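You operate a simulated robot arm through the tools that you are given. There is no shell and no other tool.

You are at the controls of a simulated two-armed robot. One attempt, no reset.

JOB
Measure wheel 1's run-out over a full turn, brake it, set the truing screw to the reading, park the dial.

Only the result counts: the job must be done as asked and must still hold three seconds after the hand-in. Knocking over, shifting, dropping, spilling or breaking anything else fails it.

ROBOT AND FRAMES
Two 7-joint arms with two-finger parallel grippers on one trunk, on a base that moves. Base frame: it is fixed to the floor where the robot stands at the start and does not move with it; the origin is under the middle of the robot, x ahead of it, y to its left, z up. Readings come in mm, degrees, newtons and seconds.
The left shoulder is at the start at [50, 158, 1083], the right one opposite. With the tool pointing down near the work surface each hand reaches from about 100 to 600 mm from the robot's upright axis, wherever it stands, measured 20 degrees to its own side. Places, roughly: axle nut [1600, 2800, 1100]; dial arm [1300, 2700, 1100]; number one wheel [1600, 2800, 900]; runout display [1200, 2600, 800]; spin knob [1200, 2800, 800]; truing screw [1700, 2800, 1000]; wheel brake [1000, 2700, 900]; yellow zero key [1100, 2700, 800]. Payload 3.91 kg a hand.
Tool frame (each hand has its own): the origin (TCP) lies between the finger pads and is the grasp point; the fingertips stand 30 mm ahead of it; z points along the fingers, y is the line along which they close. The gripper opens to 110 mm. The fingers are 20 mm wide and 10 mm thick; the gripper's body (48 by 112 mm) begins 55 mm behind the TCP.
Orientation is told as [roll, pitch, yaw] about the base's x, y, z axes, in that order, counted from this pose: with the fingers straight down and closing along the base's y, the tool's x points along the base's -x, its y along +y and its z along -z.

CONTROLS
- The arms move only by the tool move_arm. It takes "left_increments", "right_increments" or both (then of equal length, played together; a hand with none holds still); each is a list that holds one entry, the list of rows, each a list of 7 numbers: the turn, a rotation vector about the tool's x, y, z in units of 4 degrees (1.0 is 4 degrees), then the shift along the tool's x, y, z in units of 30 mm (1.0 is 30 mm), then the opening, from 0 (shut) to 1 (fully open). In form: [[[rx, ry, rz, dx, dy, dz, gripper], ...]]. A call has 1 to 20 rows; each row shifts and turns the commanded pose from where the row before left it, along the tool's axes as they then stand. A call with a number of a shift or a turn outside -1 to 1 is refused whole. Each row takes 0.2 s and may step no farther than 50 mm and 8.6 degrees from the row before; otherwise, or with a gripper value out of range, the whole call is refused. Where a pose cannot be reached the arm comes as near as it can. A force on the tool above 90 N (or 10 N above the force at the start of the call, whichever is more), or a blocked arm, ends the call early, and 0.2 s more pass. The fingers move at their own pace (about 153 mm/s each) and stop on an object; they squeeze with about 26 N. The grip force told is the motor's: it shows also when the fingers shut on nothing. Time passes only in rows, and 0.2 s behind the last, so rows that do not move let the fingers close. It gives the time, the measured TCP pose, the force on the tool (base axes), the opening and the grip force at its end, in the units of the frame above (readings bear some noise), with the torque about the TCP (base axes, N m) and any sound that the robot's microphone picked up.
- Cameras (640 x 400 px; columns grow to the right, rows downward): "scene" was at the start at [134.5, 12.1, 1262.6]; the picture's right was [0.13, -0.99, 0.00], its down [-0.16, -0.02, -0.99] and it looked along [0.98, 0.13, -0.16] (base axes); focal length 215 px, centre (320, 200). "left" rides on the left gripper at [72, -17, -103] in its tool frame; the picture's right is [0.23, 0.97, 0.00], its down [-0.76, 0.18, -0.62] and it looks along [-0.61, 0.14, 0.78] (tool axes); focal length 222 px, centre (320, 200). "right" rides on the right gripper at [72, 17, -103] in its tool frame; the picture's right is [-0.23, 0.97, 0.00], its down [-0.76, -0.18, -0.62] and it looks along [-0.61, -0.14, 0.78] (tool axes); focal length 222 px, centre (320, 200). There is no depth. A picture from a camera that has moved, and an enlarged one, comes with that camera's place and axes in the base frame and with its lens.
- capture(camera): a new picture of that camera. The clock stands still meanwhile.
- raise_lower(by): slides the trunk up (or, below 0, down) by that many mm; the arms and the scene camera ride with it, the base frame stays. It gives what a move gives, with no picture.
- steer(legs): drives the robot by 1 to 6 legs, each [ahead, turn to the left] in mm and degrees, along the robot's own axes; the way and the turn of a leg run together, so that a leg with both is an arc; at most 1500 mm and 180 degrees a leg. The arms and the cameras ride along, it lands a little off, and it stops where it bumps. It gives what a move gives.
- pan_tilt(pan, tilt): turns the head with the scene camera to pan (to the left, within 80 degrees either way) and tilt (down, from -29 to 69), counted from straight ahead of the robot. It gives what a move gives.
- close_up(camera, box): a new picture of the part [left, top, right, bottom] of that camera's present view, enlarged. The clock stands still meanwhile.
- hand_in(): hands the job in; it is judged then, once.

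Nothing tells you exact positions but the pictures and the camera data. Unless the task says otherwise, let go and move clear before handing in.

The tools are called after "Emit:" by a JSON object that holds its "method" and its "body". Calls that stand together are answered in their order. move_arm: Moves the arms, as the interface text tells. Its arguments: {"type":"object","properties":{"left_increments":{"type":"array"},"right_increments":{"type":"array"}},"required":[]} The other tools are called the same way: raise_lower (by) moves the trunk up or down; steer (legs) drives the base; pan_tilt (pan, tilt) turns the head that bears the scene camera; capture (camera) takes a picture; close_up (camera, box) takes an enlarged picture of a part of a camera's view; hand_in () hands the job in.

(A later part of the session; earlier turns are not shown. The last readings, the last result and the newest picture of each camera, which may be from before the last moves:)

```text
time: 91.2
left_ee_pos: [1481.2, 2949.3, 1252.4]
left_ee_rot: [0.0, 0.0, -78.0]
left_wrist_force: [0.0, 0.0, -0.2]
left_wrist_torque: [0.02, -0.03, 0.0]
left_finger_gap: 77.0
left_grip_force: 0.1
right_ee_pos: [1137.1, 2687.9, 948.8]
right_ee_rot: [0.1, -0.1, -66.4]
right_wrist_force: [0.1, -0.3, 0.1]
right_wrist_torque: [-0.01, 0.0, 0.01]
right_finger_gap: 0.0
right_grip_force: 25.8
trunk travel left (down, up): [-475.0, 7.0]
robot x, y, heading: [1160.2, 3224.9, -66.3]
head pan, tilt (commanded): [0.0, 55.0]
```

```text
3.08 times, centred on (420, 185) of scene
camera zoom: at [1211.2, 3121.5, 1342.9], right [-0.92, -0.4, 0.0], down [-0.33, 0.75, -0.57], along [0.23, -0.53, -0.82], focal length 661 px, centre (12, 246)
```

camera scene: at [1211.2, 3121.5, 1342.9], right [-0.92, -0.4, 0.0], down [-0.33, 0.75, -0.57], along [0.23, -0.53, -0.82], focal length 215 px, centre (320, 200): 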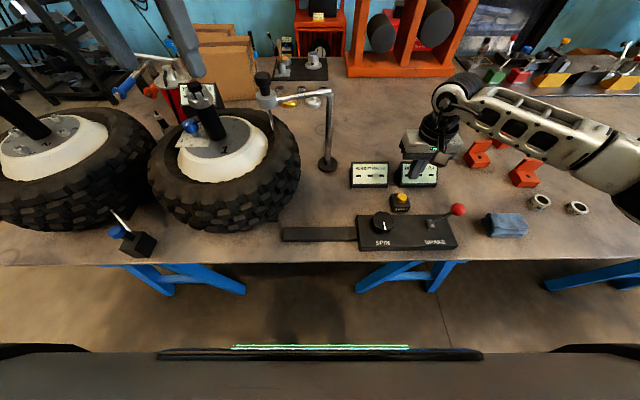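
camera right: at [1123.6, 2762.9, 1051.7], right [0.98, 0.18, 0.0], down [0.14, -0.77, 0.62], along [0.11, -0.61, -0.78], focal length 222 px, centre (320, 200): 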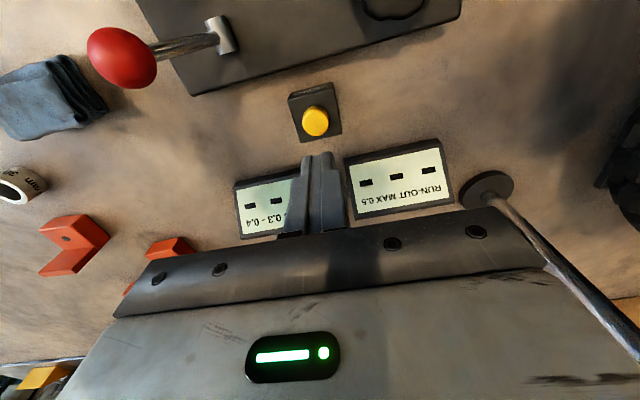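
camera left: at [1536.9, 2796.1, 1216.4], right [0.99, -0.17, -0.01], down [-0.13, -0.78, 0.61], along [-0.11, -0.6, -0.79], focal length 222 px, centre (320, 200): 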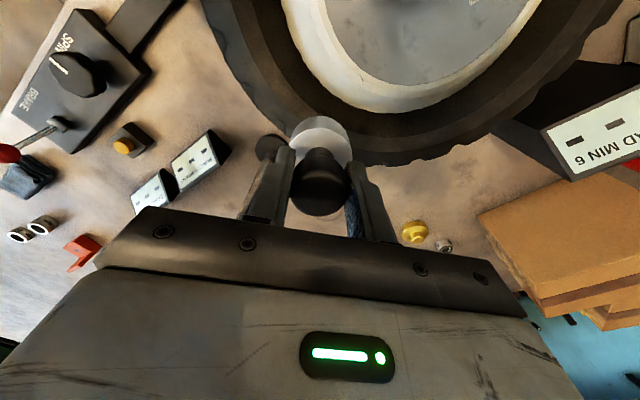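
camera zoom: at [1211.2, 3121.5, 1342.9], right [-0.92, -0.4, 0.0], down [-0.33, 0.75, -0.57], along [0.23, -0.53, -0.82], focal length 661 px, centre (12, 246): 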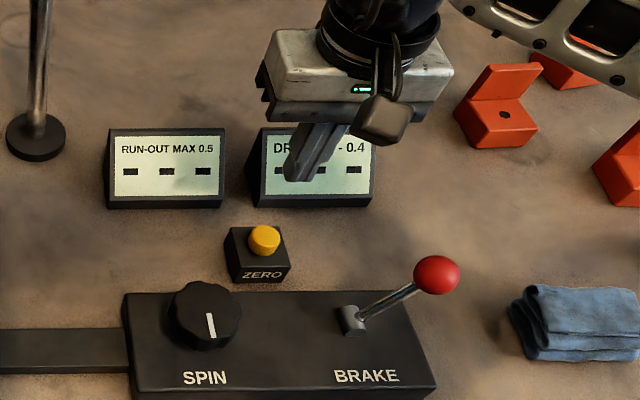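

Key top is near (1136, 2685, ~825). I descend close above it, then press in small steps.

Emit:
{"method": "move_arm", "body": {"right_increments": [[[0, 0, 0, -0.07, -0.08, 0.667, 0], [0, 0, 0, 0, 0, 0.667, 0], [0, 0, 0, 0, 0, 0.667, 0], [0, 0, 0, 0, 0, 0.667, 0], [0, 0, 0, 0, 0, 0, 0]]]}}

Emit:
{"method": "close_up", "body": {"camera": "right", "box": [240, 40, 440, 220]}}

Emit:
{"method": "close_up", "body": {"camera": "scene", "box": [340, 140, 460, 260]}}

```text
time: 92.4
left_ee_pos: [1481.6, 2951.2, 1251.4]
left_ee_rot: [0.0, 0.0, -77.9]
left_wrist_force: [0.2, -0.4, 0.5]
left_wrist_torque: [0.0, 0.01, 0.02]
left_finger_gap: 76.7
left_grip_force: 0.0
right_ee_pos: [1137.0, 2685.8, 868.9]
right_ee_rot: [0.1, -0.1, -66.4]
right_wrist_force: [0.5, -0.2, -0.5]
right_wrist_torque: [0.02, 0.03, -0.02]
right_finger_gap: 0.1
right_grip_force: 26.0
trunk travel left (down, up): [-475.0, 7.0]
robot x, y, heading: [1161.7, 3226.3, -66.3]
head pan, tilt (commanded): [0.0, 55.0]
```

```text
2.22 times, centred on (340, 130) of right
camera zoom: at [1123.2, 2759.7, 973.1], right [0.98, 0.18, 0.0], down [0.14, -0.77, 0.62], along [0.11, -0.61, -0.78], focal length 494 px, centre (276, 356)
```

zoom: 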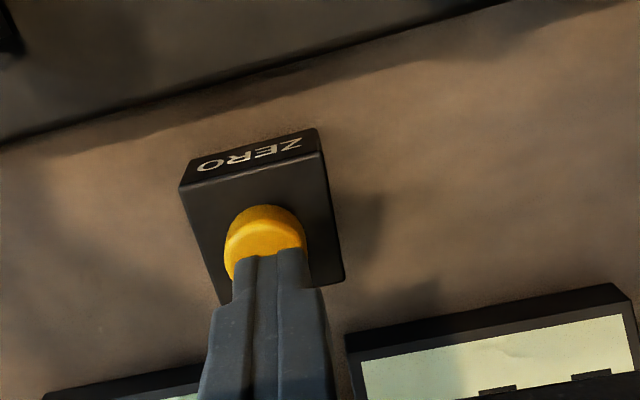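

```text
3.33 times, centred on (400, 200) of scene
camera zoom: at [1211.1, 3121.5, 1342.9], right [-0.92, -0.4, 0.0], down [-0.33, 0.75, -0.57], along [0.23, -0.53, -0.82], focal length 716 px, centre (53, 200)
```

zoom: 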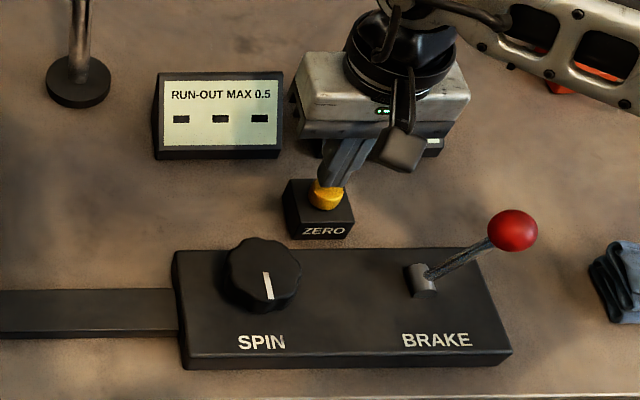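

Well aligned. I press down in small steps.

Emit:
{"method": "move_arm", "body": {"right_increments": [[[0, 0, 0, 0, 0, 0.15, 0], [0, 0, 0, 0, 0, 0.15, 0], [0, 0, 0, 0, 0, 0.15, 0]]]}}

Emit:
{"method": "close_up", "body": {"camera": "scene", "box": [340, 140, 460, 260]}}

```text
time: 93.2
left_ee_pos: [1481.2, 2950.8, 1252.0]
left_ee_rot: [0.0, 0.1, -77.9]
left_wrist_force: [0.3, 0.9, -0.2]
left_wrist_torque: [0.01, 0.0, -0.03]
left_finger_gap: 77.1
left_grip_force: 0.1
right_ee_pos: [1137.7, 2685.2, 856.9]
right_ee_rot: [0.0, -0.1, -66.4]
right_wrist_force: [-0.8, -0.1, 1.0]
right_wrist_torque: [0.01, -0.04, -0.03]
right_finger_gap: 0.0
right_grip_force: 26.0
trunk travel left (down, up): [-475.0, 7.0]
robot x, y, heading: [1161.8, 3224.2, -66.3]
head pan, tilt (commanded): [0.0, 55.0]
```

```text
3.33 times, centred on (400, 200) of scene
camera zoom: at [1211.1, 3121.6, 1342.9], right [-0.92, -0.4, 0.0], down [-0.33, 0.75, -0.57], along [0.23, -0.53, -0.82], focal length 716 px, centre (53, 200)
```

zoom: 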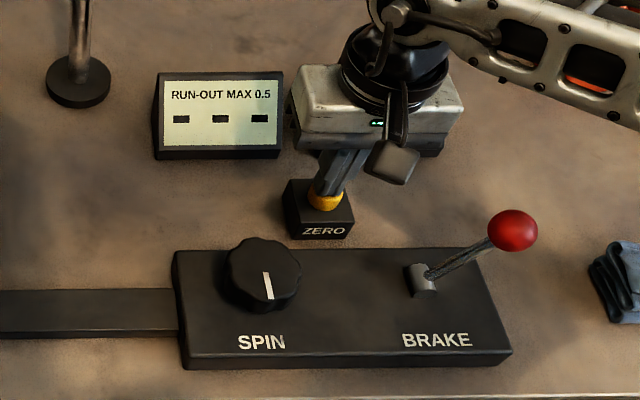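

Emit:
{"method": "move_arm", "body": {"right_increments": [[[0, 0, 0, 0, 0, 0.1, 0], [0, 0, 0, 0, 0, 0.1, 0], [0, 0, 0, 0, 0, 0, 0]]]}}

Emit:
{"method": "close_up", "body": {"camera": "scene", "box": [340, 140, 460, 260]}}

```text
time: 94.0
left_ee_pos: [1480.6, 2951.4, 1251.9]
left_ee_rot: [0.0, -0.1, -77.9]
left_wrist_force: [0.3, -0.6, 0.6]
left_wrist_torque: [0.01, 0.01, 0.01]
left_finger_gap: 76.8
left_grip_force: 0.0
right_ee_pos: [1137.0, 2684.3, 850.9]
right_ee_rot: [0.1, 0.0, -66.4]
right_wrist_force: [-1.3, 0.1, 2.2]
right_wrist_torque: [0.03, 0.04, 0.01]
right_finger_gap: 0.0
right_grip_force: 25.5
trunk travel left (down, up): [-475.0, 7.0]
robot x, y, heading: [1167.4, 3223.0, -66.2]
head pan, tilt (commanded): [0.0, 55.0]
heard: click
```

```text
3.33 times, centred on (400, 200) of scene
camera zoom: at [1211.0, 3121.8, 1343.0], right [-0.92, -0.4, 0.0], down [-0.33, 0.75, -0.57], along [0.23, -0.53, -0.82], focal length 716 px, centre (53, 200)
```

zoom: 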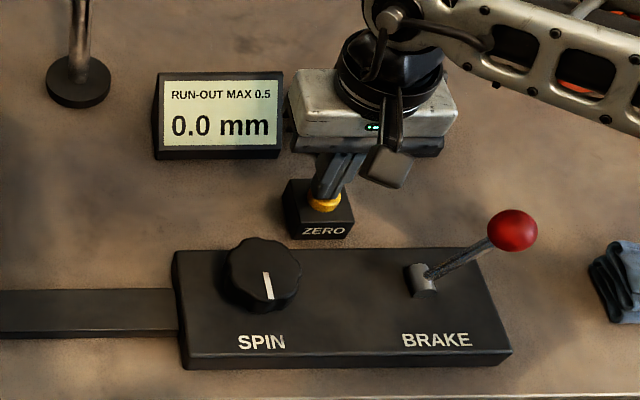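

Click heard and the display shows 0.0 mm. I lift off the key and move above the SPIN knob.

Emit:
{"method": "move_arm", "body": {"right_increments": [[[0, 0, 0, 0, 0, -0.7, 0], [0, 0, 0, 0, 0, -0.98, 0], [0, 0, 0, 0, 0, -0.98, 0], [0, 0, 0, 0, 0, -0.98, 0], [0, 0, 0, 0.645, 0.53, 0, 0], [0, 0, 0, 0.645, 0.53, 0, 0.2], [0, 0, 0, 0.645, 0.53, 0, 0.4], [0, 0, 0, 0.645, 0.53, 0, 0.6], [0, 0, 0, 0.645, 0.53, 0, 0.75], [0, 0, 0, 0, 0, 0, 0.75]]]}}

Emit:
{"method": "capture", "body": {"camera": "right"}}

Emit:
{"method": "close_up", "body": {"camera": "scene", "box": [320, 140, 480, 260]}}

```text
time: 96.2
left_ee_pos: [1479.8, 2950.2, 1251.1]
left_ee_rot: [0.0, -0.1, -77.9]
left_wrist_force: [0.4, -0.1, -0.4]
left_wrist_torque: [-0.01, -0.01, 0.01]
left_finger_gap: 77.0
left_grip_force: 0.1
right_ee_pos: [1169.9, 2806.0, 959.0]
right_ee_rot: [-0.1, -0.1, -66.4]
right_wrist_force: [0.1, 0.6, -0.2]
right_wrist_torque: [-0.03, 0.0, -0.02]
right_finger_gap: 82.3
right_grip_force: 0.1
trunk travel left (down, up): [-475.0, 7.0]
robot x, y, heading: [1161.3, 3228.1, -66.5]
head pan, tilt (commanded): [0.0, 55.0]
```

```text
taken
camera right: at [1155.8, 2879.3, 1063.3], right [0.98, 0.18, 0.0], down [0.14, -0.77, 0.62], along [0.11, -0.61, -0.78], focal length 222 px, centre (320, 200)
```

right: 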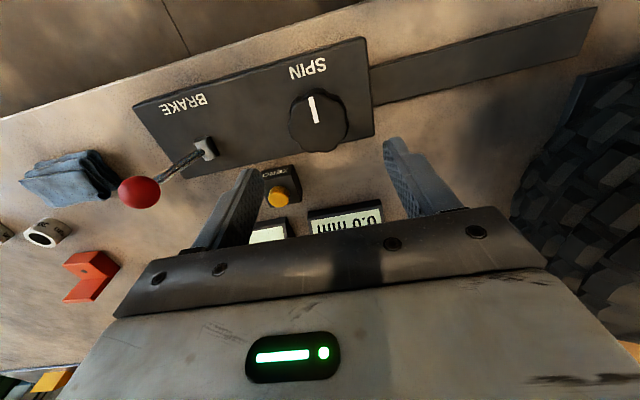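

```text
3.33 times, centred on (400, 200) of scene
camera zoom: at [1211.0, 3121.4, 1342.9], right [-0.92, -0.4, 0.0], down [-0.33, 0.75, -0.57], along [0.23, -0.53, -0.82], focal length 716 px, centre (53, 200)
```

zoom: 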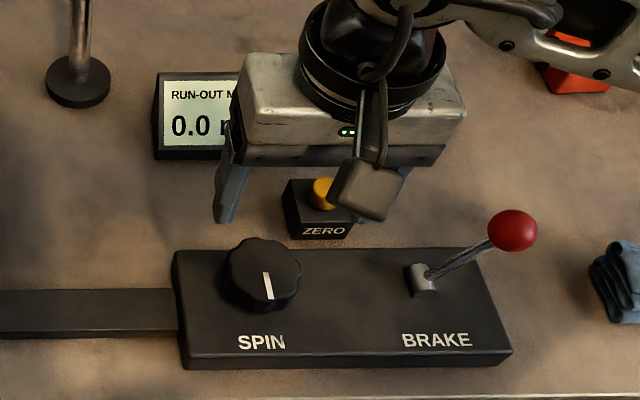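

Emit:
{"method": "close_up", "body": {"camera": "right", "box": [260, 40, 400, 180]}}

```text
2.86 times, centred on (330, 110) of right
camera zoom: at [1155.8, 2879.3, 1063.3], right [0.98, 0.18, 0.0], down [0.14, -0.77, 0.62], along [0.11, -0.61, -0.78], focal length 635 px, centre (291, 457)
```

zoom: 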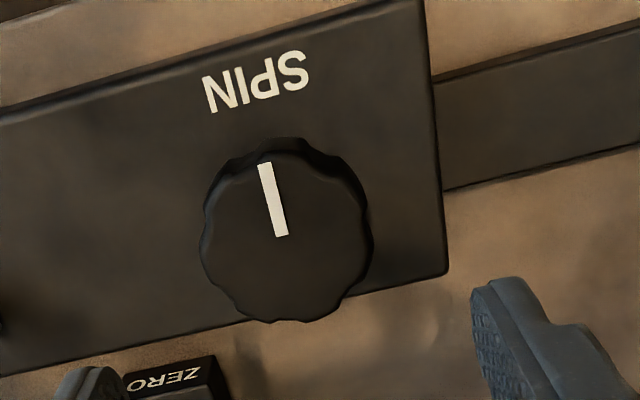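

Knob Ø56 at (1168, 2806), top z ≈ 857. I descend around it and grip it.

Emit:
{"method": "move_arm", "body": {"right_increments": [[[0, 0, 0, 0.027, -0.06, 0.84, 0.75], [0, 0, 0, 0, 0, 0.84, 0.75], [0, 0, 0, 0, 0, 0.84, 0.75], [0, 0, 0, 0, 0, 0.7, 0.75], [0, 0, 0, 0, 0, 0, 0.5], [0, 0, 0, 0, 0, 0, 0.3], [0, 0, 0, 0, 0, 0, 0.3]]]}}

Emit:
{"method": "capture", "body": {"camera": "right"}}

Emit:
{"method": "close_up", "body": {"camera": "scene", "box": [320, 140, 480, 260]}}

```text
time: 97.8
left_ee_pos: [1479.0, 2949.8, 1251.4]
left_ee_rot: [0.1, -0.1, -78.0]
left_wrist_force: [1.3, -0.3, 0.0]
left_wrist_torque: [0.01, 0.01, 0.01]
left_finger_gap: 76.8
left_grip_force: 0.1
right_ee_pos: [1167.1, 2803.9, 864.5]
right_ee_rot: [-0.2, -0.1, -66.6]
right_wrist_force: [-17.1, -4.6, 5.7]
right_wrist_torque: [-0.42, 0.3, -0.34]
right_finger_gap: 59.6
right_grip_force: 44.9
trunk travel left (down, up): [-475.0, 7.0]
robot x, y, heading: [1162.4, 3223.2, -66.5]
head pan, tilt (commanded): [0.0, 55.0]
```

```text
taken
camera right: at [1153.7, 2879.4, 968.0], right [0.98, 0.18, 0.0], down [0.14, -0.77, 0.62], along [0.11, -0.61, -0.78], focal length 222 px, centre (320, 200)
```

right: 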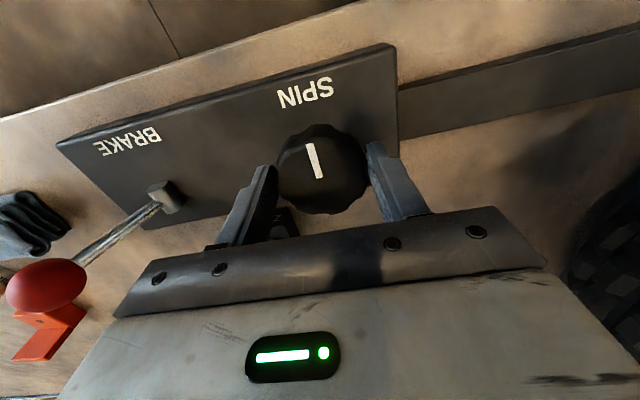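

```text
3.33 times, centred on (400, 200) of scene
camera zoom: at [1209.3, 3121.4, 1343.0], right [-0.92, -0.4, 0.0], down [-0.33, 0.75, -0.57], along [0.23, -0.53, -0.82], focal length 716 px, centre (53, 200)
```

zoom: 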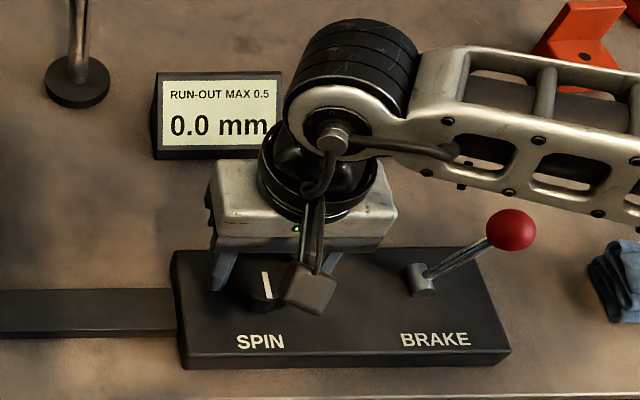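

Knob gripped. I twist clockwise a little and watch the wheel and display.

Emit:
{"method": "move_arm", "body": {"right_increments": [[[0, 0, 0, 0, 0.05, 0, 0.3], [0, 0, 1, 0, 0, 0, 0.3], [0, 0, 1, 0, 0, 0, 0.3], [0, 0, 1, 0, 0, 0, 0.3], [0, 0, 1, 0, 0, 0, 0.3], [0, 0, 1, 0, 0, 0, 0.3]]]}}

Emit:
{"method": "capture", "body": {"camera": "scene"}}

Emit:
{"method": "close_up", "body": {"camera": "scene", "box": [320, 140, 480, 260]}}

Emit:
{"method": "close_up", "body": {"camera": "scene", "box": [140, 60, 340, 220]}}

```text
time: 99.2
left_ee_pos: [1479.3, 2949.3, 1251.4]
left_ee_rot: [0.1, 0.1, -77.9]
left_wrist_force: [0.5, 0.6, 0.2]
left_wrist_torque: [-0.01, 0.02, -0.04]
left_finger_gap: 77.0
left_grip_force: 0.1
right_ee_pos: [1168.2, 2804.5, 863.1]
right_ee_rot: [0.0, -0.4, -86.4]
right_wrist_force: [-19.3, -20.1, 14.0]
right_wrist_torque: [-0.51, -0.02, 1.75]
right_finger_gap: 59.3
right_grip_force: 45.4
trunk travel left (down, up): [-475.0, 7.0]
robot x, y, heading: [1164.8, 3226.5, -66.3]
head pan, tilt (commanded): [0.0, 55.0]
```

```text
taken
camera scene: at [1209.2, 3120.6, 1342.9], right [-0.92, -0.4, 0.0], down [-0.33, 0.75, -0.57], along [0.23, -0.52, -0.82], focal length 215 px, centre (320, 200)
```

scene: 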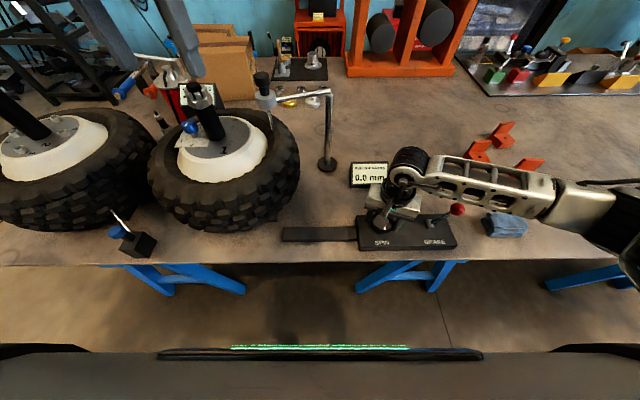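

```text
3.33 times, centred on (400, 200) of scene
camera zoom: at [1209.2, 3120.6, 1342.9], right [-0.92, -0.4, 0.0], down [-0.33, 0.75, -0.57], along [0.23, -0.52, -0.82], focal length 716 px, centre (53, 200)
```

zoom: 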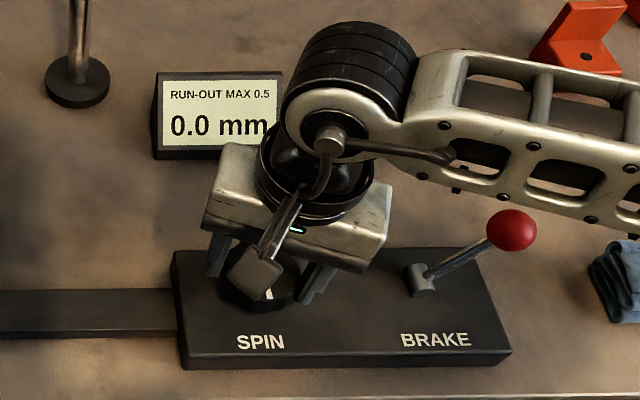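

```text
2.50 times, centred on (240, 140) of scene
camera zoom: at [1209.2, 3120.6, 1342.9], right [-0.92, -0.4, 0.0], down [-0.33, 0.75, -0.57], along [0.23, -0.52, -0.82], focal length 537 px, centre (520, 350)
```

zoom: 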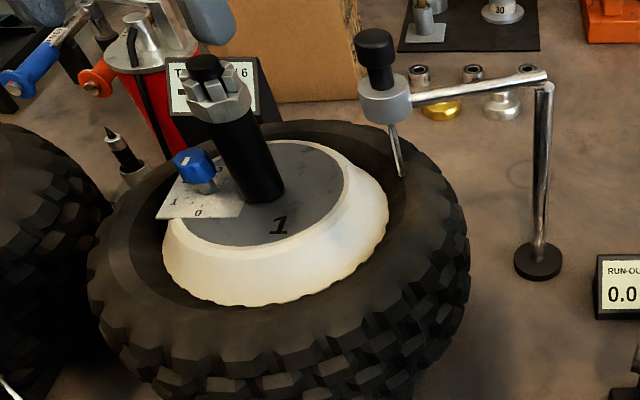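

Emit:
{"method": "capture", "body": {"camera": "right"}}

```text
taken
camera right: at [1180.4, 2879.4, 965.8], right [0.99, -0.17, 0.0], down [-0.13, -0.77, 0.63], along [-0.1, -0.62, -0.78], focal length 222 px, centre (320, 200)
```

right: 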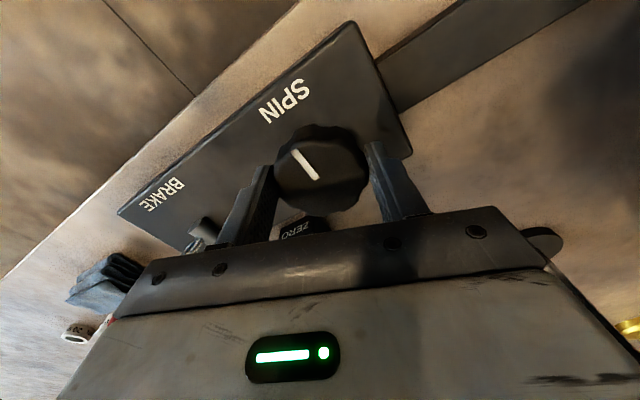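

The knob didn't turn clockwise (it slipped, so that's its stop). I try counter-clockwise.

Emit:
{"method": "move_arm", "body": {"right_increments": [[[0, 0, -1, 0, 0, 0, 0.3], [0, 0, -1, 0, 0, 0, 0.3], [0, 0, -1, 0, 0, 0, 0.3], [0, 0, -1, 0, 0, 0, 0.3], [0, 0, -1, 0, 0, 0, 0.3]]]}}

Emit:
{"method": "capture", "body": {"camera": "right"}}

Emit:
{"method": "close_up", "body": {"camera": "scene", "box": [140, 60, 400, 220]}}

```text
time: 100.4
left_ee_pos: [1476.6, 2953.7, 1253.8]
left_ee_rot: [0.3, -0.2, -78.0]
left_wrist_force: [-1.1, -0.8, -0.7]
left_wrist_torque: [0.02, -0.01, 0.0]
left_finger_gap: 77.0
left_grip_force: 0.0
right_ee_pos: [1164.3, 2812.8, 861.4]
right_ee_rot: [-0.4, 0.6, -66.6]
right_wrist_force: [-35.8, 22.0, 14.4]
right_wrist_torque: [-0.22, -0.17, -1.95]
right_finger_gap: 58.9
right_grip_force: 44.9
trunk travel left (down, up): [-475.0, 7.0]
robot x, y, heading: [1161.3, 3219.1, -66.3]
head pan, tilt (commanded): [0.0, 55.0]
```

```text
taken
camera right: at [1151.6, 2885.5, 966.4], right [0.98, 0.18, -0.01], down [0.15, -0.77, 0.62], along [0.1, -0.61, -0.79], focal length 222 px, centre (320, 200)
```

right: 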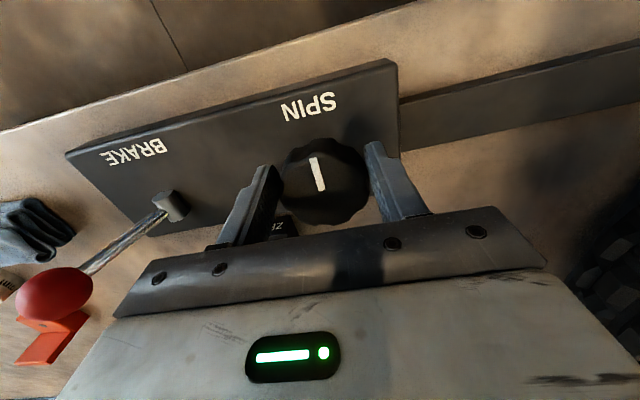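

```text
2.46 times, centred on (270, 140) of scene
camera zoom: at [1207.2, 3125.0, 1343.4], right [-0.92, -0.4, 0.0], down [-0.33, 0.75, -0.58], along [0.23, -0.53, -0.82], focal length 528 px, centre (443, 348)
```

zoom: 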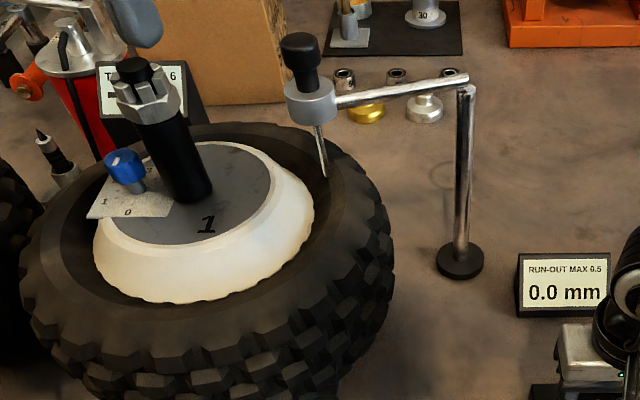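

The knob still hasn't moved and the hand is pushed aside. I take a closer look at how the fingers sit on the knob.

Emit:
{"method": "close_up", "body": {"camera": "right", "box": [200, 80, 440, 260]}}

Emit:
{"method": "pan_tilt", "body": {"pan": -12, "tilt": 62}}

Emit:
{"method": "close_up", "body": {"camera": "scene", "box": [230, 80, 420, 240]}}

```text
2.22 times, centred on (320, 170) of right
camera zoom: at [1151.6, 2885.5, 966.4], right [0.98, 0.18, -0.01], down [0.15, -0.77, 0.62], along [0.1, -0.61, -0.79], focal length 494 px, centre (320, 267)
```

zoom: 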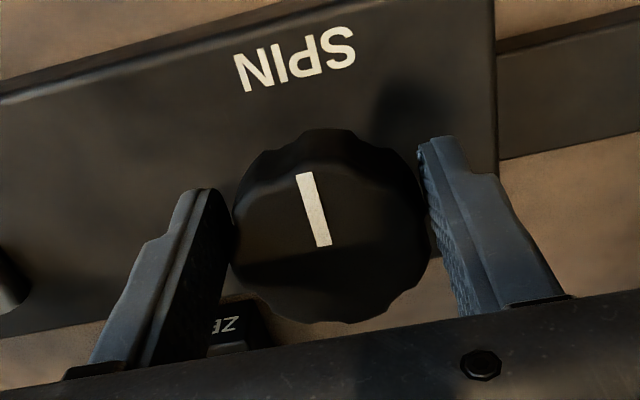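

```text
time: 101.1
left_ee_pos: [1476.9, 2954.2, 1253.2]
left_ee_rot: [0.2, -0.1, -78.0]
left_wrist_force: [0.2, 0.1, 0.3]
left_wrist_torque: [0.01, 0.01, 0.0]
left_finger_gap: 77.0
left_grip_force: 0.0
right_ee_pos: [1163.9, 2811.6, 862.6]
right_ee_rot: [-0.5, 0.8, -66.5]
right_wrist_force: [-39.8, 29.2, 9.8]
right_wrist_torque: [-0.01, -0.55, -1.35]
right_finger_gap: 58.7
right_grip_force: 45.4
trunk travel left (down, up): [-475.0, 7.0]
robot x, y, heading: [1165.8, 3227.4, -66.1]
head pan, tilt (commanded): [-12.0, 62.0]
```

```text
2.50 times, centred on (325, 160) of scene
camera zoom: at [1191.2, 3128.2, 1335.0], right [-0.98, -0.2, 0.0], down [-0.18, 0.86, -0.47], along [0.1, -0.46, -0.88], focal length 537 px, centre (308, 300)
```

zoom: 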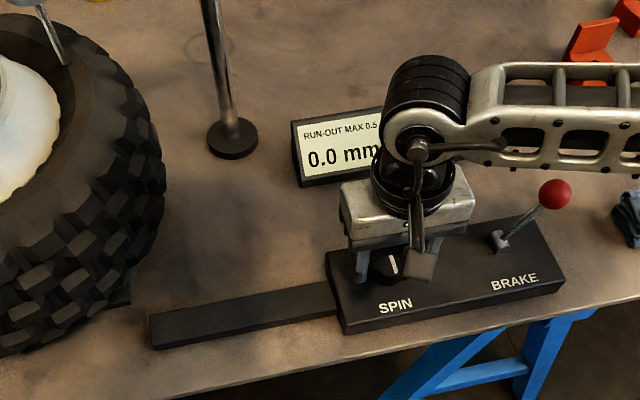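

The knob hasn't moved at all relative to the box. I open the fingers, let the hand settle and re-measure the knob's centre.

Emit:
{"method": "move_arm", "body": {"right_increments": [[[0, 0, 0, 0, 0, 0, 0.75], [0, 0, 0, 0, 0, -0.1, 0.75], [0, 0, 0, 0, 0, 0, 0.75]]]}}

Emit:
{"method": "close_up", "body": {"camera": "right", "box": [200, 80, 440, 260]}}

```text
time: 101.9
left_ee_pos: [1480.4, 2950.8, 1251.2]
left_ee_rot: [-0.1, 0.0, -77.9]
left_wrist_force: [-0.1, -0.2, 0.2]
left_wrist_torque: [-0.04, 0.01, -0.02]
left_finger_gap: 76.9
left_grip_force: 0.1
right_ee_pos: [1169.8, 2806.0, 867.1]
right_ee_rot: [0.1, -0.1, -66.5]
right_wrist_force: [-1.3, 0.2, 0.0]
right_wrist_torque: [-0.02, -0.01, -0.01]
right_finger_gap: 82.2
right_grip_force: 0.1
trunk travel left (down, up): [-475.0, 7.0]
robot x, y, heading: [1163.2, 3225.3, -66.6]
head pan, tilt (commanded): [-12.0, 62.0]
```

```text
2.22 times, centred on (320, 170) of right
camera zoom: at [1157.0, 2880.6, 970.1], right [0.98, 0.18, 0.0], down [0.14, -0.77, 0.63], along [0.12, -0.61, -0.78], focal length 494 px, centre (320, 267)
```

zoom: 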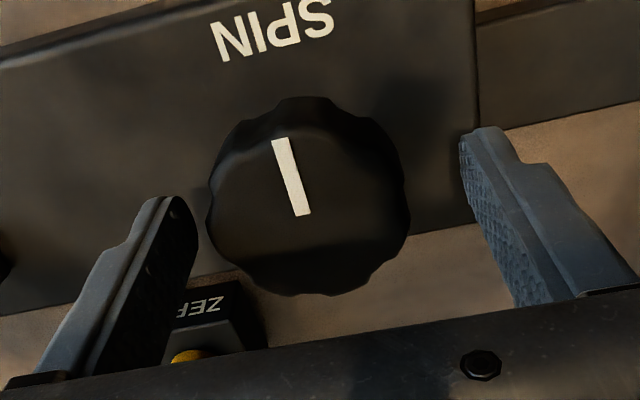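

The knob seems locked; a likely reason is that the brake is on. I'll test the lever: lift, go to the right of the red ball with closed fingers, and look before pushing.

Emit:
{"method": "move_arm", "body": {"right_increments": [[[0, 0, 0, 0, 0, -0.9, 0.75], [0, 0, 0, 0, 0, -0.9, 0.5], [0, 0, 0, 0, 0, -0.9, 0.2], [0, 0, 0, 0, 0, -0.9, 0], [0, 0, 0, 0, 0, -0.9, 0], [0, 0, 0, -0.043, -0.91, 0, 0], [0, 0, 0, -0.043, -0.91, 0, 0], [0, 0, 0, -0.043, -0.91, 0, 0], [0, 0, 0, -0.043, -0.91, 0, 0], [0, 0, 0, -0.043, -0.91, 0, 0], [0, 0, 0, -0.043, -0.91, 0, 0], [0, 0, 0, -0.043, -0.91, 0, 0], [0, 0, 0, -0.043, -0.91, 0, 0], [0, 0, 0, 0, 0, 0, 0]]]}}

Emit:
{"method": "capture", "body": {"camera": "right"}}

Emit:
{"method": "close_up", "body": {"camera": "scene", "box": [230, 80, 430, 240]}}

```text
time: 104.9
left_ee_pos: [1481.3, 2951.7, 1250.8]
left_ee_rot: [0.0, 0.0, -77.9]
left_wrist_force: [-0.5, 0.5, 0.1]
left_wrist_torque: [0.01, -0.01, -0.04]
left_finger_gap: 76.7
left_grip_force: 0.1
right_ee_pos: [975.0, 2708.6, 1000.4]
right_ee_rot: [-0.1, -0.1, -66.5]
right_wrist_force: [0.0, -0.1, 0.0]
right_wrist_torque: [0.0, 0.01, -0.01]
right_finger_gap: 0.0
right_grip_force: 26.0
trunk travel left (down, up): [-475.0, 7.0]
robot x, y, heading: [1162.5, 3225.6, -66.5]
head pan, tilt (commanded): [-12.0, 62.0]
```

```text
taken
camera right: at [961.0, 2782.9, 1105.2], right [0.98, 0.18, 0.0], down [0.14, -0.77, 0.62], along [0.11, -0.61, -0.78], focal length 222 px, centre (320, 200)
```

right: 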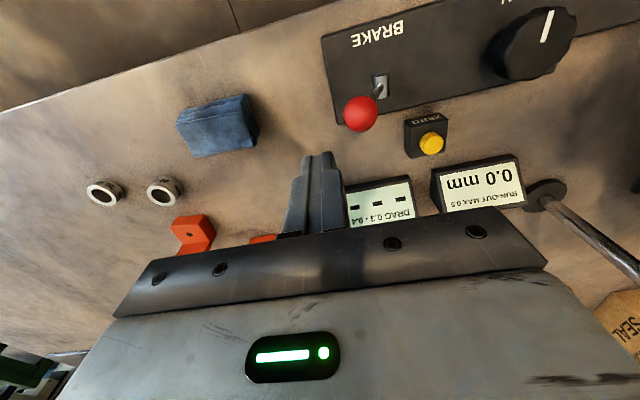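

```text
2.50 times, centred on (330, 160) of scene
camera zoom: at [1195.3, 3124.5, 1334.6], right [-0.98, -0.2, 0.0], down [-0.18, 0.86, -0.47], along [0.09, -0.46, -0.88], focal length 537 px, centre (295, 300)
```

zoom: 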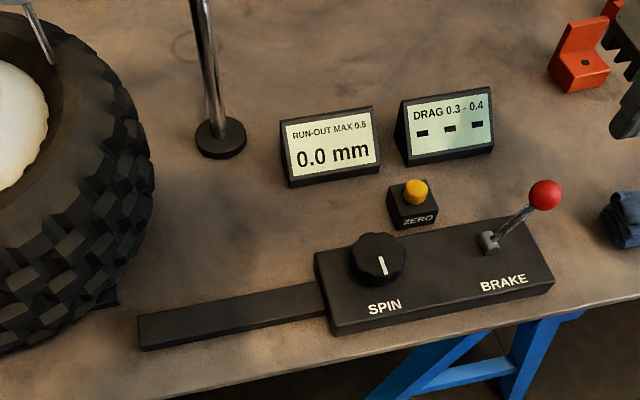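

The ball is 40 mm to the left of the fingers. I descend beside it and push it gently to the left.

Emit:
{"method": "move_arm", "body": {"right_increments": [[[0, 0, 0, 0, 0, 0.8, 0], [0, 0, 0, 0, 0, 0.8, 0], [0, 0, 0, 0, 0, 0.8, 0], [0, 0, 0, 0, 0, 0.8, 0], [0, 0, 0, 0, 0.4, 0, 0], [0, 0, 0, 0, 0.3, 0, 0], [0, 0, 0, 0, 0.2, 0, 0]]]}}

Emit:
{"method": "close_up", "body": {"camera": "scene", "box": [230, 80, 430, 240]}}

```text
time: 106.5
left_ee_pos: [1479.8, 2952.6, 1252.5]
left_ee_rot: [0.0, -0.1, -78.1]
left_wrist_force: [0.4, 0.3, -0.6]
left_wrist_torque: [0.02, -0.02, 0.04]
left_finger_gap: 77.1
left_grip_force: 0.0
right_ee_pos: [996.3, 2717.9, 908.2]
right_ee_rot: [-0.3, -0.5, -66.7]
right_wrist_force: [-17.8, -5.2, 30.7]
right_wrist_torque: [0.04, -0.2, 0.01]
right_finger_gap: 0.0
right_grip_force: 25.7
trunk travel left (down, up): [-475.0, 7.0]
robot x, y, heading: [1161.5, 3224.0, -66.5]
head pan, tilt (commanded): [-12.0, 62.0]
```

```text
2.50 times, centred on (330, 160) of scene
camera zoom: at [1193.9, 3126.5, 1335.4], right [-0.98, -0.2, 0.0], down [-0.18, 0.86, -0.47], along [0.1, -0.46, -0.88], focal length 537 px, centre (295, 300)
```

zoom: 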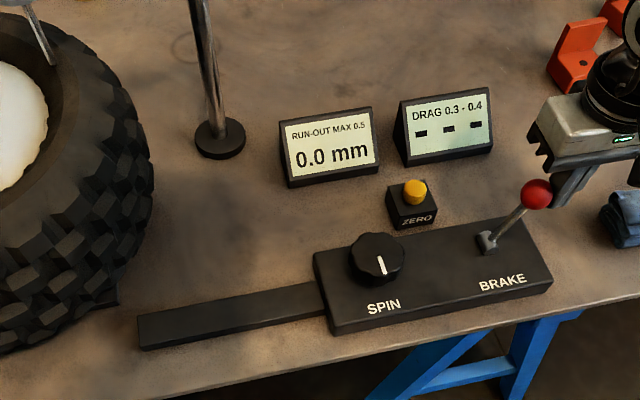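

The lever yields a little. I keep pushing left along its arc.

Emit:
{"method": "move_arm", "body": {"right_increments": [[[0, 0, 0, 0, 0.3, -0.15, 0], [0, 0, 0, 0, 0.3, -0.1, 0], [0, 0, 0, 0, 0.3, -0.05, 0]]]}}

Emit:
{"method": "close_up", "body": {"camera": "scene", "box": [230, 80, 430, 240]}}

```text
time: 107.3
left_ee_pos: [1480.7, 2950.3, 1250.9]
left_ee_rot: [0.1, -0.1, -77.9]
left_wrist_force: [-0.4, 0.0, 0.2]
left_wrist_torque: [0.0, 0.0, -0.04]
left_finger_gap: 77.3
left_grip_force: 0.0
right_ee_pos: [1024.7, 2733.6, 913.5]
right_ee_rot: [0.3, 0.0, -66.3]
right_wrist_force: [-1.3, -2.2, 4.8]
right_wrist_torque: [-0.02, -0.04, 0.03]
right_finger_gap: 0.1
right_grip_force: 26.3
trunk travel left (down, up): [-475.0, 7.0]
robot x, y, heading: [1160.6, 3224.5, -66.5]
head pan, tilt (commanded): [-12.0, 62.0]
```

```text
2.50 times, centred on (330, 160) of scene
camera zoom: at [1195.5, 3124.8, 1334.3], right [-0.98, -0.2, 0.0], down [-0.18, 0.86, -0.47], along [0.09, -0.46, -0.88], focal length 537 px, centre (295, 300)
```

zoom: 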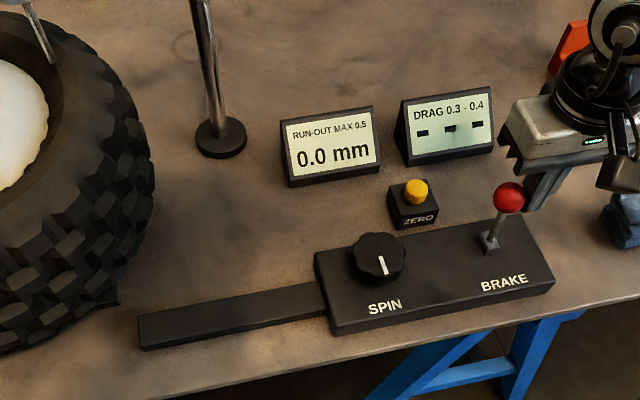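

The lever moves easily now. I continue to its other end.

Emit:
{"method": "move_arm", "body": {"right_increments": [[[0, 0, 0, 0, 0.3, 0, 0], [0, 0, 0, 0, 0.3, 0, 0], [0, 0, 0, 0, 0.3, 0.05, 0], [0, 0, 0, 0, 0.3, 0.1, 0]]]}}

Emit:
{"method": "close_up", "body": {"camera": "scene", "box": [230, 80, 430, 240]}}

```text
time: 108.3
left_ee_pos: [1477.8, 2951.0, 1251.7]
left_ee_rot: [0.1, 0.0, -78.0]
left_wrist_force: [0.2, -0.1, -0.3]
left_wrist_torque: [-0.01, 0.0, -0.02]
left_finger_gap: 76.9
left_grip_force: 0.1
right_ee_pos: [1052.6, 2743.5, 910.6]
right_ee_rot: [-0.3, -0.1, -66.6]
right_wrist_force: [-16.5, -0.5, 9.4]
right_wrist_torque: [0.01, 0.16, 0.02]
right_finger_gap: 0.0
right_grip_force: 26.1
trunk travel left (down, up): [-475.0, 7.0]
robot x, y, heading: [1160.9, 3223.4, -66.4]
head pan, tilt (commanded): [-12.0, 62.0]
```

```text
2.50 times, centred on (330, 160) of scene
camera zoom: at [1193.0, 3125.2, 1334.9], right [-0.98, -0.2, 0.0], down [-0.18, 0.86, -0.47], along [0.1, -0.46, -0.88], focal length 537 px, centre (295, 300)
```

zoom: 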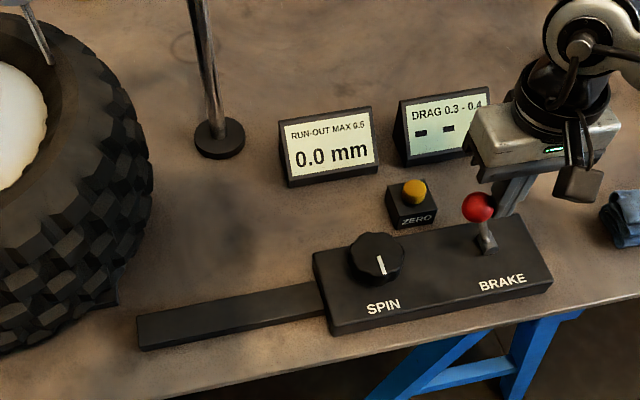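

Emit:
{"method": "move_arm", "body": {"right_increments": [[[0, 0, 0, 0, 0.25, 0.1, 0], [0, 0, 0, 0, 0.25, 0.1, 0], [0, 0, 0, 0, 0.25, 0.1, 0]]]}}

Emit:
{"method": "close_up", "body": {"camera": "scene", "box": [230, 80, 430, 240]}}

```text
time: 109.1
left_ee_pos: [1480.6, 2951.4, 1251.4]
left_ee_rot: [0.0, 0.0, -77.9]
left_wrist_force: [-0.1, 0.3, 0.1]
left_wrist_torque: [0.07, 0.0, 0.0]
left_finger_gap: 77.1
left_grip_force: 0.1
right_ee_pos: [1054.6, 2742.7, 907.3]
right_ee_rot: [-3.2, -0.2, -68.1]
right_wrist_force: [-24.9, 4.4, 14.7]
right_wrist_torque: [0.16, 0.25, 0.1]
right_finger_gap: 0.3
right_grip_force: 26.1
trunk travel left (down, up): [-475.0, 7.0]
robot x, y, heading: [1164.1, 3226.4, -66.6]
head pan, tilt (commanded): [-12.0, 62.0]
stopped in row 3 (right hand): the force on the tool passed its limit at 96 N (the readings are from after the stop); the commanded pose is now the measured one
```

```text
2.50 times, centred on (330, 160) of scene
camera zoom: at [1193.8, 3125.3, 1334.1], right [-0.98, -0.2, 0.0], down [-0.17, 0.87, -0.47], along [0.09, -0.46, -0.88], focal length 537 px, centre (295, 300)
```

zoom: 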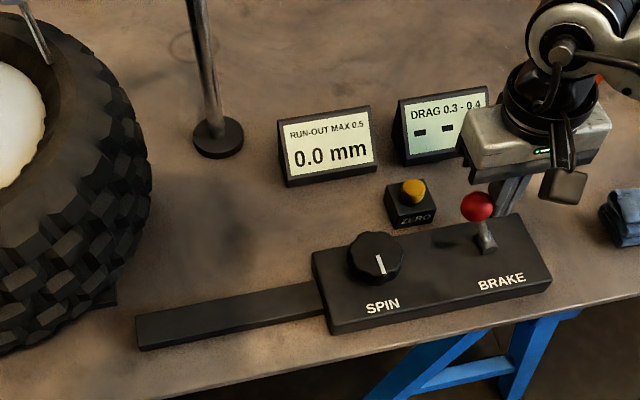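

The lever has reached its other end stop. I back off, lift, and return to the knob to see whether it turns now.

Emit:
{"method": "move_arm", "body": {"right_increments": [[[0, 0, 0, 0, -0.5, 0, 0], [0, 0, 0, 0, -0.5, 0, 0], [0, 0, 0, 0, 0, -0.9, 0], [0, 0, 0, 0, 0, -0.9, 0], [0, 0, 0, 0, 0, -0.9, 0], [0, 0, 0, 0, 0, -0.3, 0]]]}}

Emit:
{"method": "close_up", "body": {"camera": "scene", "box": [230, 80, 430, 240]}}

Emit:
{"method": "capture", "body": {"camera": "right"}}

```text
time: 110.5
left_ee_pos: [1480.4, 2951.5, 1252.1]
left_ee_rot: [0.0, 0.0, -78.0]
left_wrist_force: [-0.7, 0.3, 0.4]
left_wrist_torque: [0.0, 0.0, -0.01]
left_finger_gap: 77.1
left_grip_force: 0.1
right_ee_pos: [1035.8, 2733.2, 997.6]
right_ee_rot: [-2.4, -0.4, -67.8]
right_wrist_force: [1.1, 0.4, 0.0]
right_wrist_torque: [0.02, 0.0, 0.0]
right_finger_gap: 0.0
right_grip_force: 26.5
trunk travel left (down, up): [-475.0, 7.0]
robot x, y, heading: [1163.8, 3224.1, -66.5]
head pan, tilt (commanded): [-12.0, 62.0]
```

```text
2.50 times, centred on (330, 160) of scene
camera zoom: at [1194.1, 3124.2, 1334.6], right [-0.98, -0.2, 0.0], down [-0.18, 0.87, -0.47], along [0.09, -0.46, -0.88], focal length 537 px, centre (295, 300)
```

zoom: 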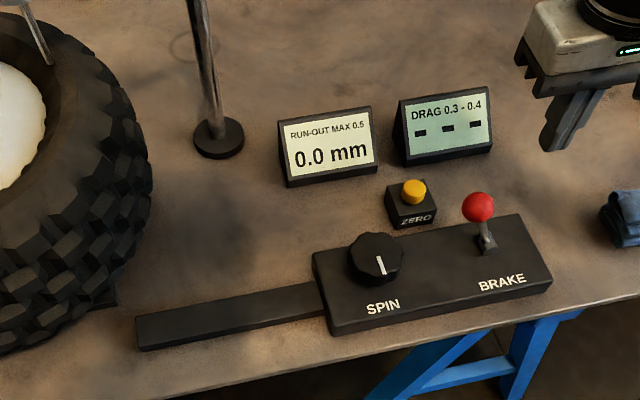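

```text
taken
camera right: at [1027.0, 2810.6, 1100.9], right [0.99, 0.16, -0.04], down [0.15, -0.76, 0.63], along [0.07, -0.63, -0.77], focal length 222 px, centre (320, 200)
```

right: 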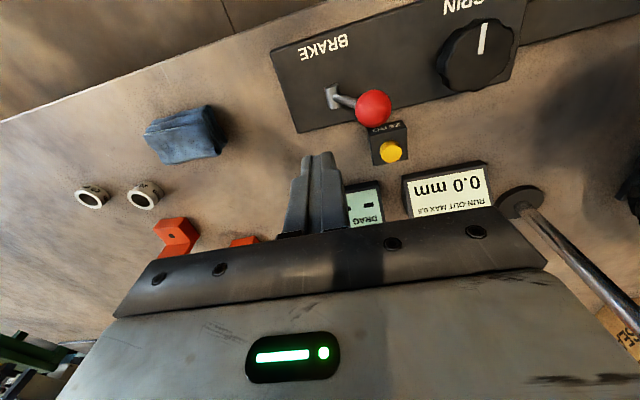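

The lever stays put on the left. I straighten the wrist, move back over the knob with open fingers.

Emit:
{"method": "move_arm", "body": {"right_increments": [[[-0.6, 0.1, -0.35, 0, 0, 0, 0], [0, 0, 0, 0.082, 0.837, 0, 0], [0, 0, 0, 0.082, 0.837, 0, 0], [0, 0, 0, 0.082, 0.837, 0, 0.2], [0, 0, 0, 0.082, 0.837, 0, 0.4], [0, 0, 0, 0.082, 0.837, 0, 0.6], [0, 0, 0, 0.082, 0.837, 0, 0.75], [0, 0, 0, 0, 0, 0.8, 0.75], [0, 0, 0, 0, 0, 0.6, 0.75], [0, 0, 0, 0, 0, 0, 0.75]]]}}

Emit:
{"method": "close_up", "body": {"camera": "right", "box": [240, 40, 400, 180]}}

```text
time: 112.7
left_ee_pos: [1481.1, 2949.9, 1251.2]
left_ee_rot: [0.0, 0.0, -77.9]
left_wrist_force: [0.5, -1.1, -0.3]
left_wrist_torque: [-0.03, 0.0, 0.0]
left_finger_gap: 76.9
left_grip_force: 0.1
right_ee_pos: [1165.4, 2807.6, 955.7]
right_ee_rot: [0.0, 0.0, -66.5]
right_wrist_force: [-0.8, 1.4, -0.7]
right_wrist_torque: [0.01, 0.0, -0.05]
right_finger_gap: 82.4
right_grip_force: 0.1
trunk travel left (down, up): [-475.0, 7.0]
robot x, y, heading: [1160.2, 3223.6, -66.4]
head pan, tilt (commanded): [-12.0, 62.0]
```

```text
2.86 times, centred on (320, 110) of right
camera zoom: at [1151.8, 2882.0, 1059.3], right [0.98, 0.18, 0.0], down [0.14, -0.77, 0.62], along [0.11, -0.61, -0.78], focal length 635 px, centre (320, 457)
```

zoom: 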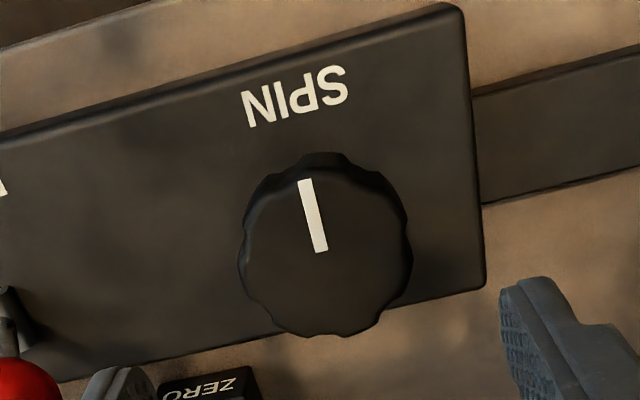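

Knob at (1168, 2806). I descend and grip again, this time better centred.

Emit:
{"method": "move_arm", "body": {"right_increments": [[[0, 0, 0, -0.06, 0.075, 0.8, 0.75], [0, 0, 0, 0, 0, 0.8, 0.75], [0, 0, 0, 0, 0, 0.8, 0.75], [0, 0, 0, 0, 0, 0.65, 0.75], [0, 0, 0, 0, 0, 0, 0.5], [0, 0, 0, 0, 0, 0, 0.3], [0, 0, 0, 0, 0, 0, 0.3]]]}}

```text
time: 114.3
left_ee_pos: [1478.2, 2950.1, 1251.5]
left_ee_rot: [0.1, 0.0, -78.1]
left_wrist_force: [-0.1, -0.6, -0.2]
left_wrist_torque: [-0.01, 0.01, 0.02]
left_finger_gap: 76.9
left_grip_force: 0.0
right_ee_pos: [1166.6, 2805.0, 864.3]
right_ee_rot: [-0.2, 0.0, -66.6]
right_wrist_force: [-13.6, -5.7, 5.5]
right_wrist_torque: [-0.37, 0.73, -0.05]
right_finger_gap: 59.5
right_grip_force: 44.5
trunk travel left (down, up): [-475.0, 7.0]
robot x, y, heading: [1161.4, 3222.0, -66.4]
head pan, tilt (commanded): [-12.0, 62.0]
```

Emit:
{"method": "move_arm", "body": {"right_increments": [[[0, 0, 0, 0, -0.06, 0, 0.3], [0, 0, 1, 0, 0, 0, 0.3], [0, 0, 1, 0, 0, 0, 0.3], [0, 0, 1, 0, 0, 0, 0.3]]]}}

Emit:
{"method": "close_up", "body": {"camera": "right", "box": [200, 60, 440, 260]}}

```text
time: 115.3
left_ee_pos: [1481.1, 2950.7, 1251.8]
left_ee_rot: [0.0, 0.0, -77.9]
left_wrist_force: [0.2, -0.7, 0.4]
left_wrist_torque: [0.02, 0.0, -0.02]
left_finger_gap: 76.8
left_grip_force: 0.0
right_ee_pos: [1166.7, 2806.5, 864.9]
right_ee_rot: [-0.1, 0.0, -78.5]
right_wrist_force: [-9.1, -7.7, 13.9]
right_wrist_torque: [0.55, 1.15, 0.22]
right_finger_gap: 59.4
right_grip_force: 45.3
trunk travel left (down, up): [-475.0, 7.0]
robot x, y, heading: [1158.8, 3226.6, -66.5]
head pan, tilt (commanded): [-12.0, 62.0]
```

```text
2.00 times, centred on (320, 160) of right
camera zoom: at [1169.2, 2881.9, 968.1], right [1.0, -0.03, 0.0], down [-0.02, -0.78, 0.62], along [-0.02, -0.62, -0.78], focal length 444 px, centre (320, 280)
```

zoom: 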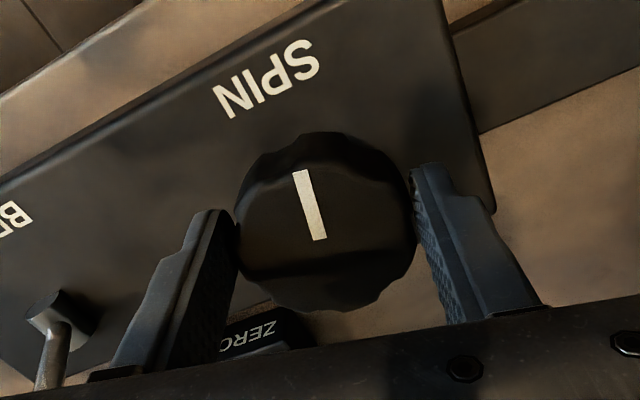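

The knob now turns with the hand: so lever right = brake on, lever left = released. I check the wheel and display.

Emit:
{"method": "pan_tilt", "body": {"pan": 5, "tilt": 55}}

Emit:
{"method": "capture", "body": {"camera": "scene"}}

Emit:
{"method": "close_up", "body": {"camera": "scene", "box": [160, 60, 420, 220]}}

```text
time: 116.1
left_ee_pos: [1479.0, 2950.9, 1251.8]
left_ee_rot: [0.0, 0.0, -77.9]
left_wrist_force: [0.8, 0.0, 0.8]
left_wrist_torque: [-0.02, -0.01, 0.0]
left_finger_gap: 77.1
left_grip_force: 0.1
right_ee_pos: [1166.8, 2806.2, 863.8]
right_ee_rot: [0.0, -0.1, -78.5]
right_wrist_force: [-8.1, -8.0, 18.5]
right_wrist_torque: [-0.19, 0.66, -0.18]
right_finger_gap: 59.4
right_grip_force: 45.2
trunk travel left (down, up): [-475.0, 7.0]
robot x, y, heading: [1164.0, 3229.6, -66.5]
head pan, tilt (commanded): [5.0, 55.0]
```

```text
taken
camera scene: at [1214.9, 3124.4, 1343.1], right [-0.88, -0.48, 0.0], down [-0.39, 0.72, -0.57], along [0.27, -0.5, -0.82], focal length 215 px, centre (320, 200)
```

scene: 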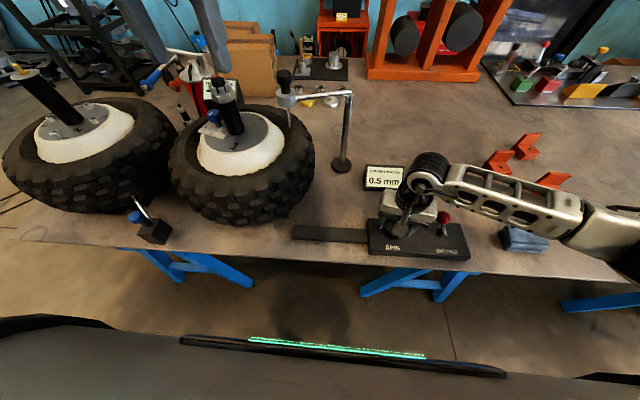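

```text
2.46 times, centred on (290, 140) of scene
camera zoom: at [1214.9, 3124.4, 1343.1], right [-0.88, -0.48, 0.0], down [-0.39, 0.72, -0.57], along [0.27, -0.5, -0.82], focal length 528 px, centre (394, 348)
```

zoom: 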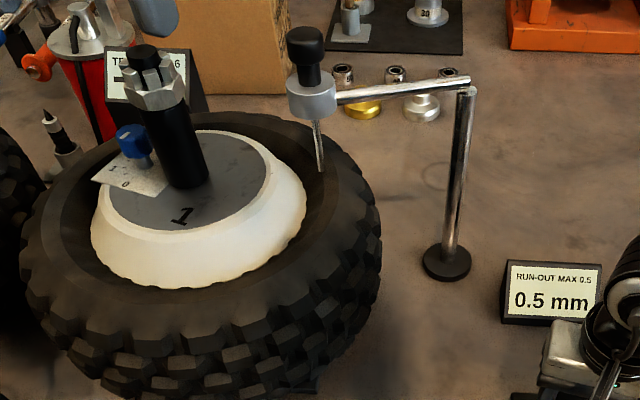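

The wheel turns with the knob and the display now reads 0.5 mm. I keep turning clockwise and watch the reading.

Emit:
{"method": "move_arm", "body": {"right_increments": [[[0, 0, 0, 0, -0.03, -0.08, 0.3], [0, 0, 1, 0, 0, 0, 0.3], [0, 0, 1, 0, 0, 0, 0.3], [0, 0, 1, 0, 0, 0, 0.3], [0, 0, 1, 0, 0, 0, 0.3], [0, 0, 1, 0, 0, 0, 0.3], [0, 0, 1, 0, 0, 0, 0.3], [0, 0, 1, 0, 0, 0, 0.3], [0, 0, 1, 0, 0, 0, 0.3]]]}}

Emit:
{"method": "close_up", "body": {"camera": "scene", "box": [160, 60, 420, 220]}}

Emit:
{"method": "close_up", "body": {"camera": "right", "box": [200, 60, 440, 260]}}

```text
time: 118.1
left_ee_pos: [1483.8, 2947.2, 1249.8]
left_ee_rot: [-0.1, 0.1, -77.9]
left_wrist_force: [-0.2, 0.7, -0.3]
left_wrist_torque: [-0.01, -0.01, -0.01]
left_finger_gap: 76.7
left_grip_force: 0.1
right_ee_pos: [1169.6, 2806.2, 864.4]
right_ee_rot: [0.2, 0.3, -110.4]
right_wrist_force: [30.0, -11.1, -27.7]
right_wrist_torque: [0.13, 0.54, 0.28]
right_finger_gap: 59.9
right_grip_force: 44.8
trunk travel left (down, up): [-475.0, 7.0]
robot x, y, heading: [1164.1, 3224.2, -66.7]
head pan, tilt (commanded): [5.0, 55.0]
```

```text
2.46 times, centred on (290, 140) of scene
camera zoom: at [1218.9, 3120.9, 1342.3], right [-0.88, -0.48, 0.0], down [-0.39, 0.72, -0.57], along [0.27, -0.5, -0.82], focal length 528 px, centre (394, 348)
```

zoom: 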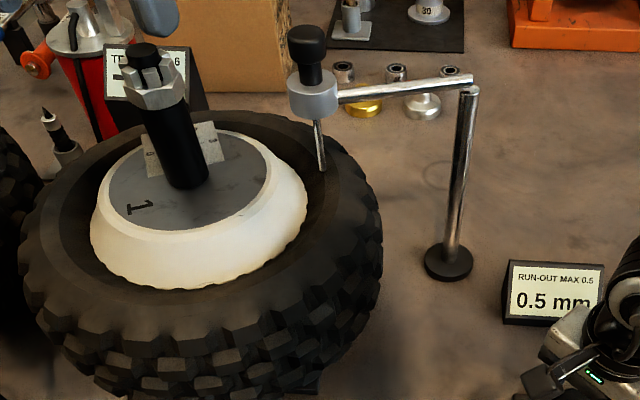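

```text
2.00 times, centred on (320, 160) of right
camera zoom: at [1210.8, 2868.6, 968.7], right [0.83, -0.55, 0.0], down [-0.43, -0.65, 0.62], along [-0.34, -0.52, -0.79], focal length 444 px, centre (320, 280)
```

zoom: 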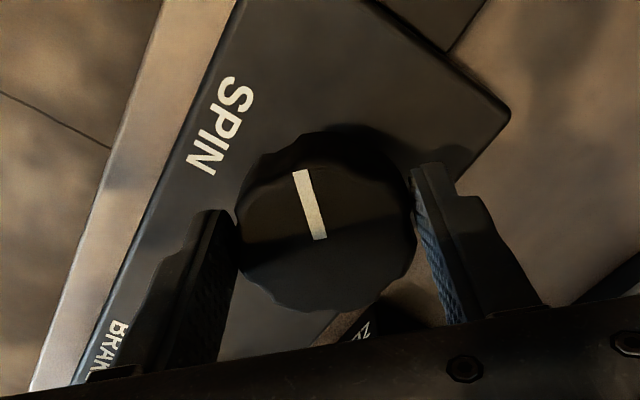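

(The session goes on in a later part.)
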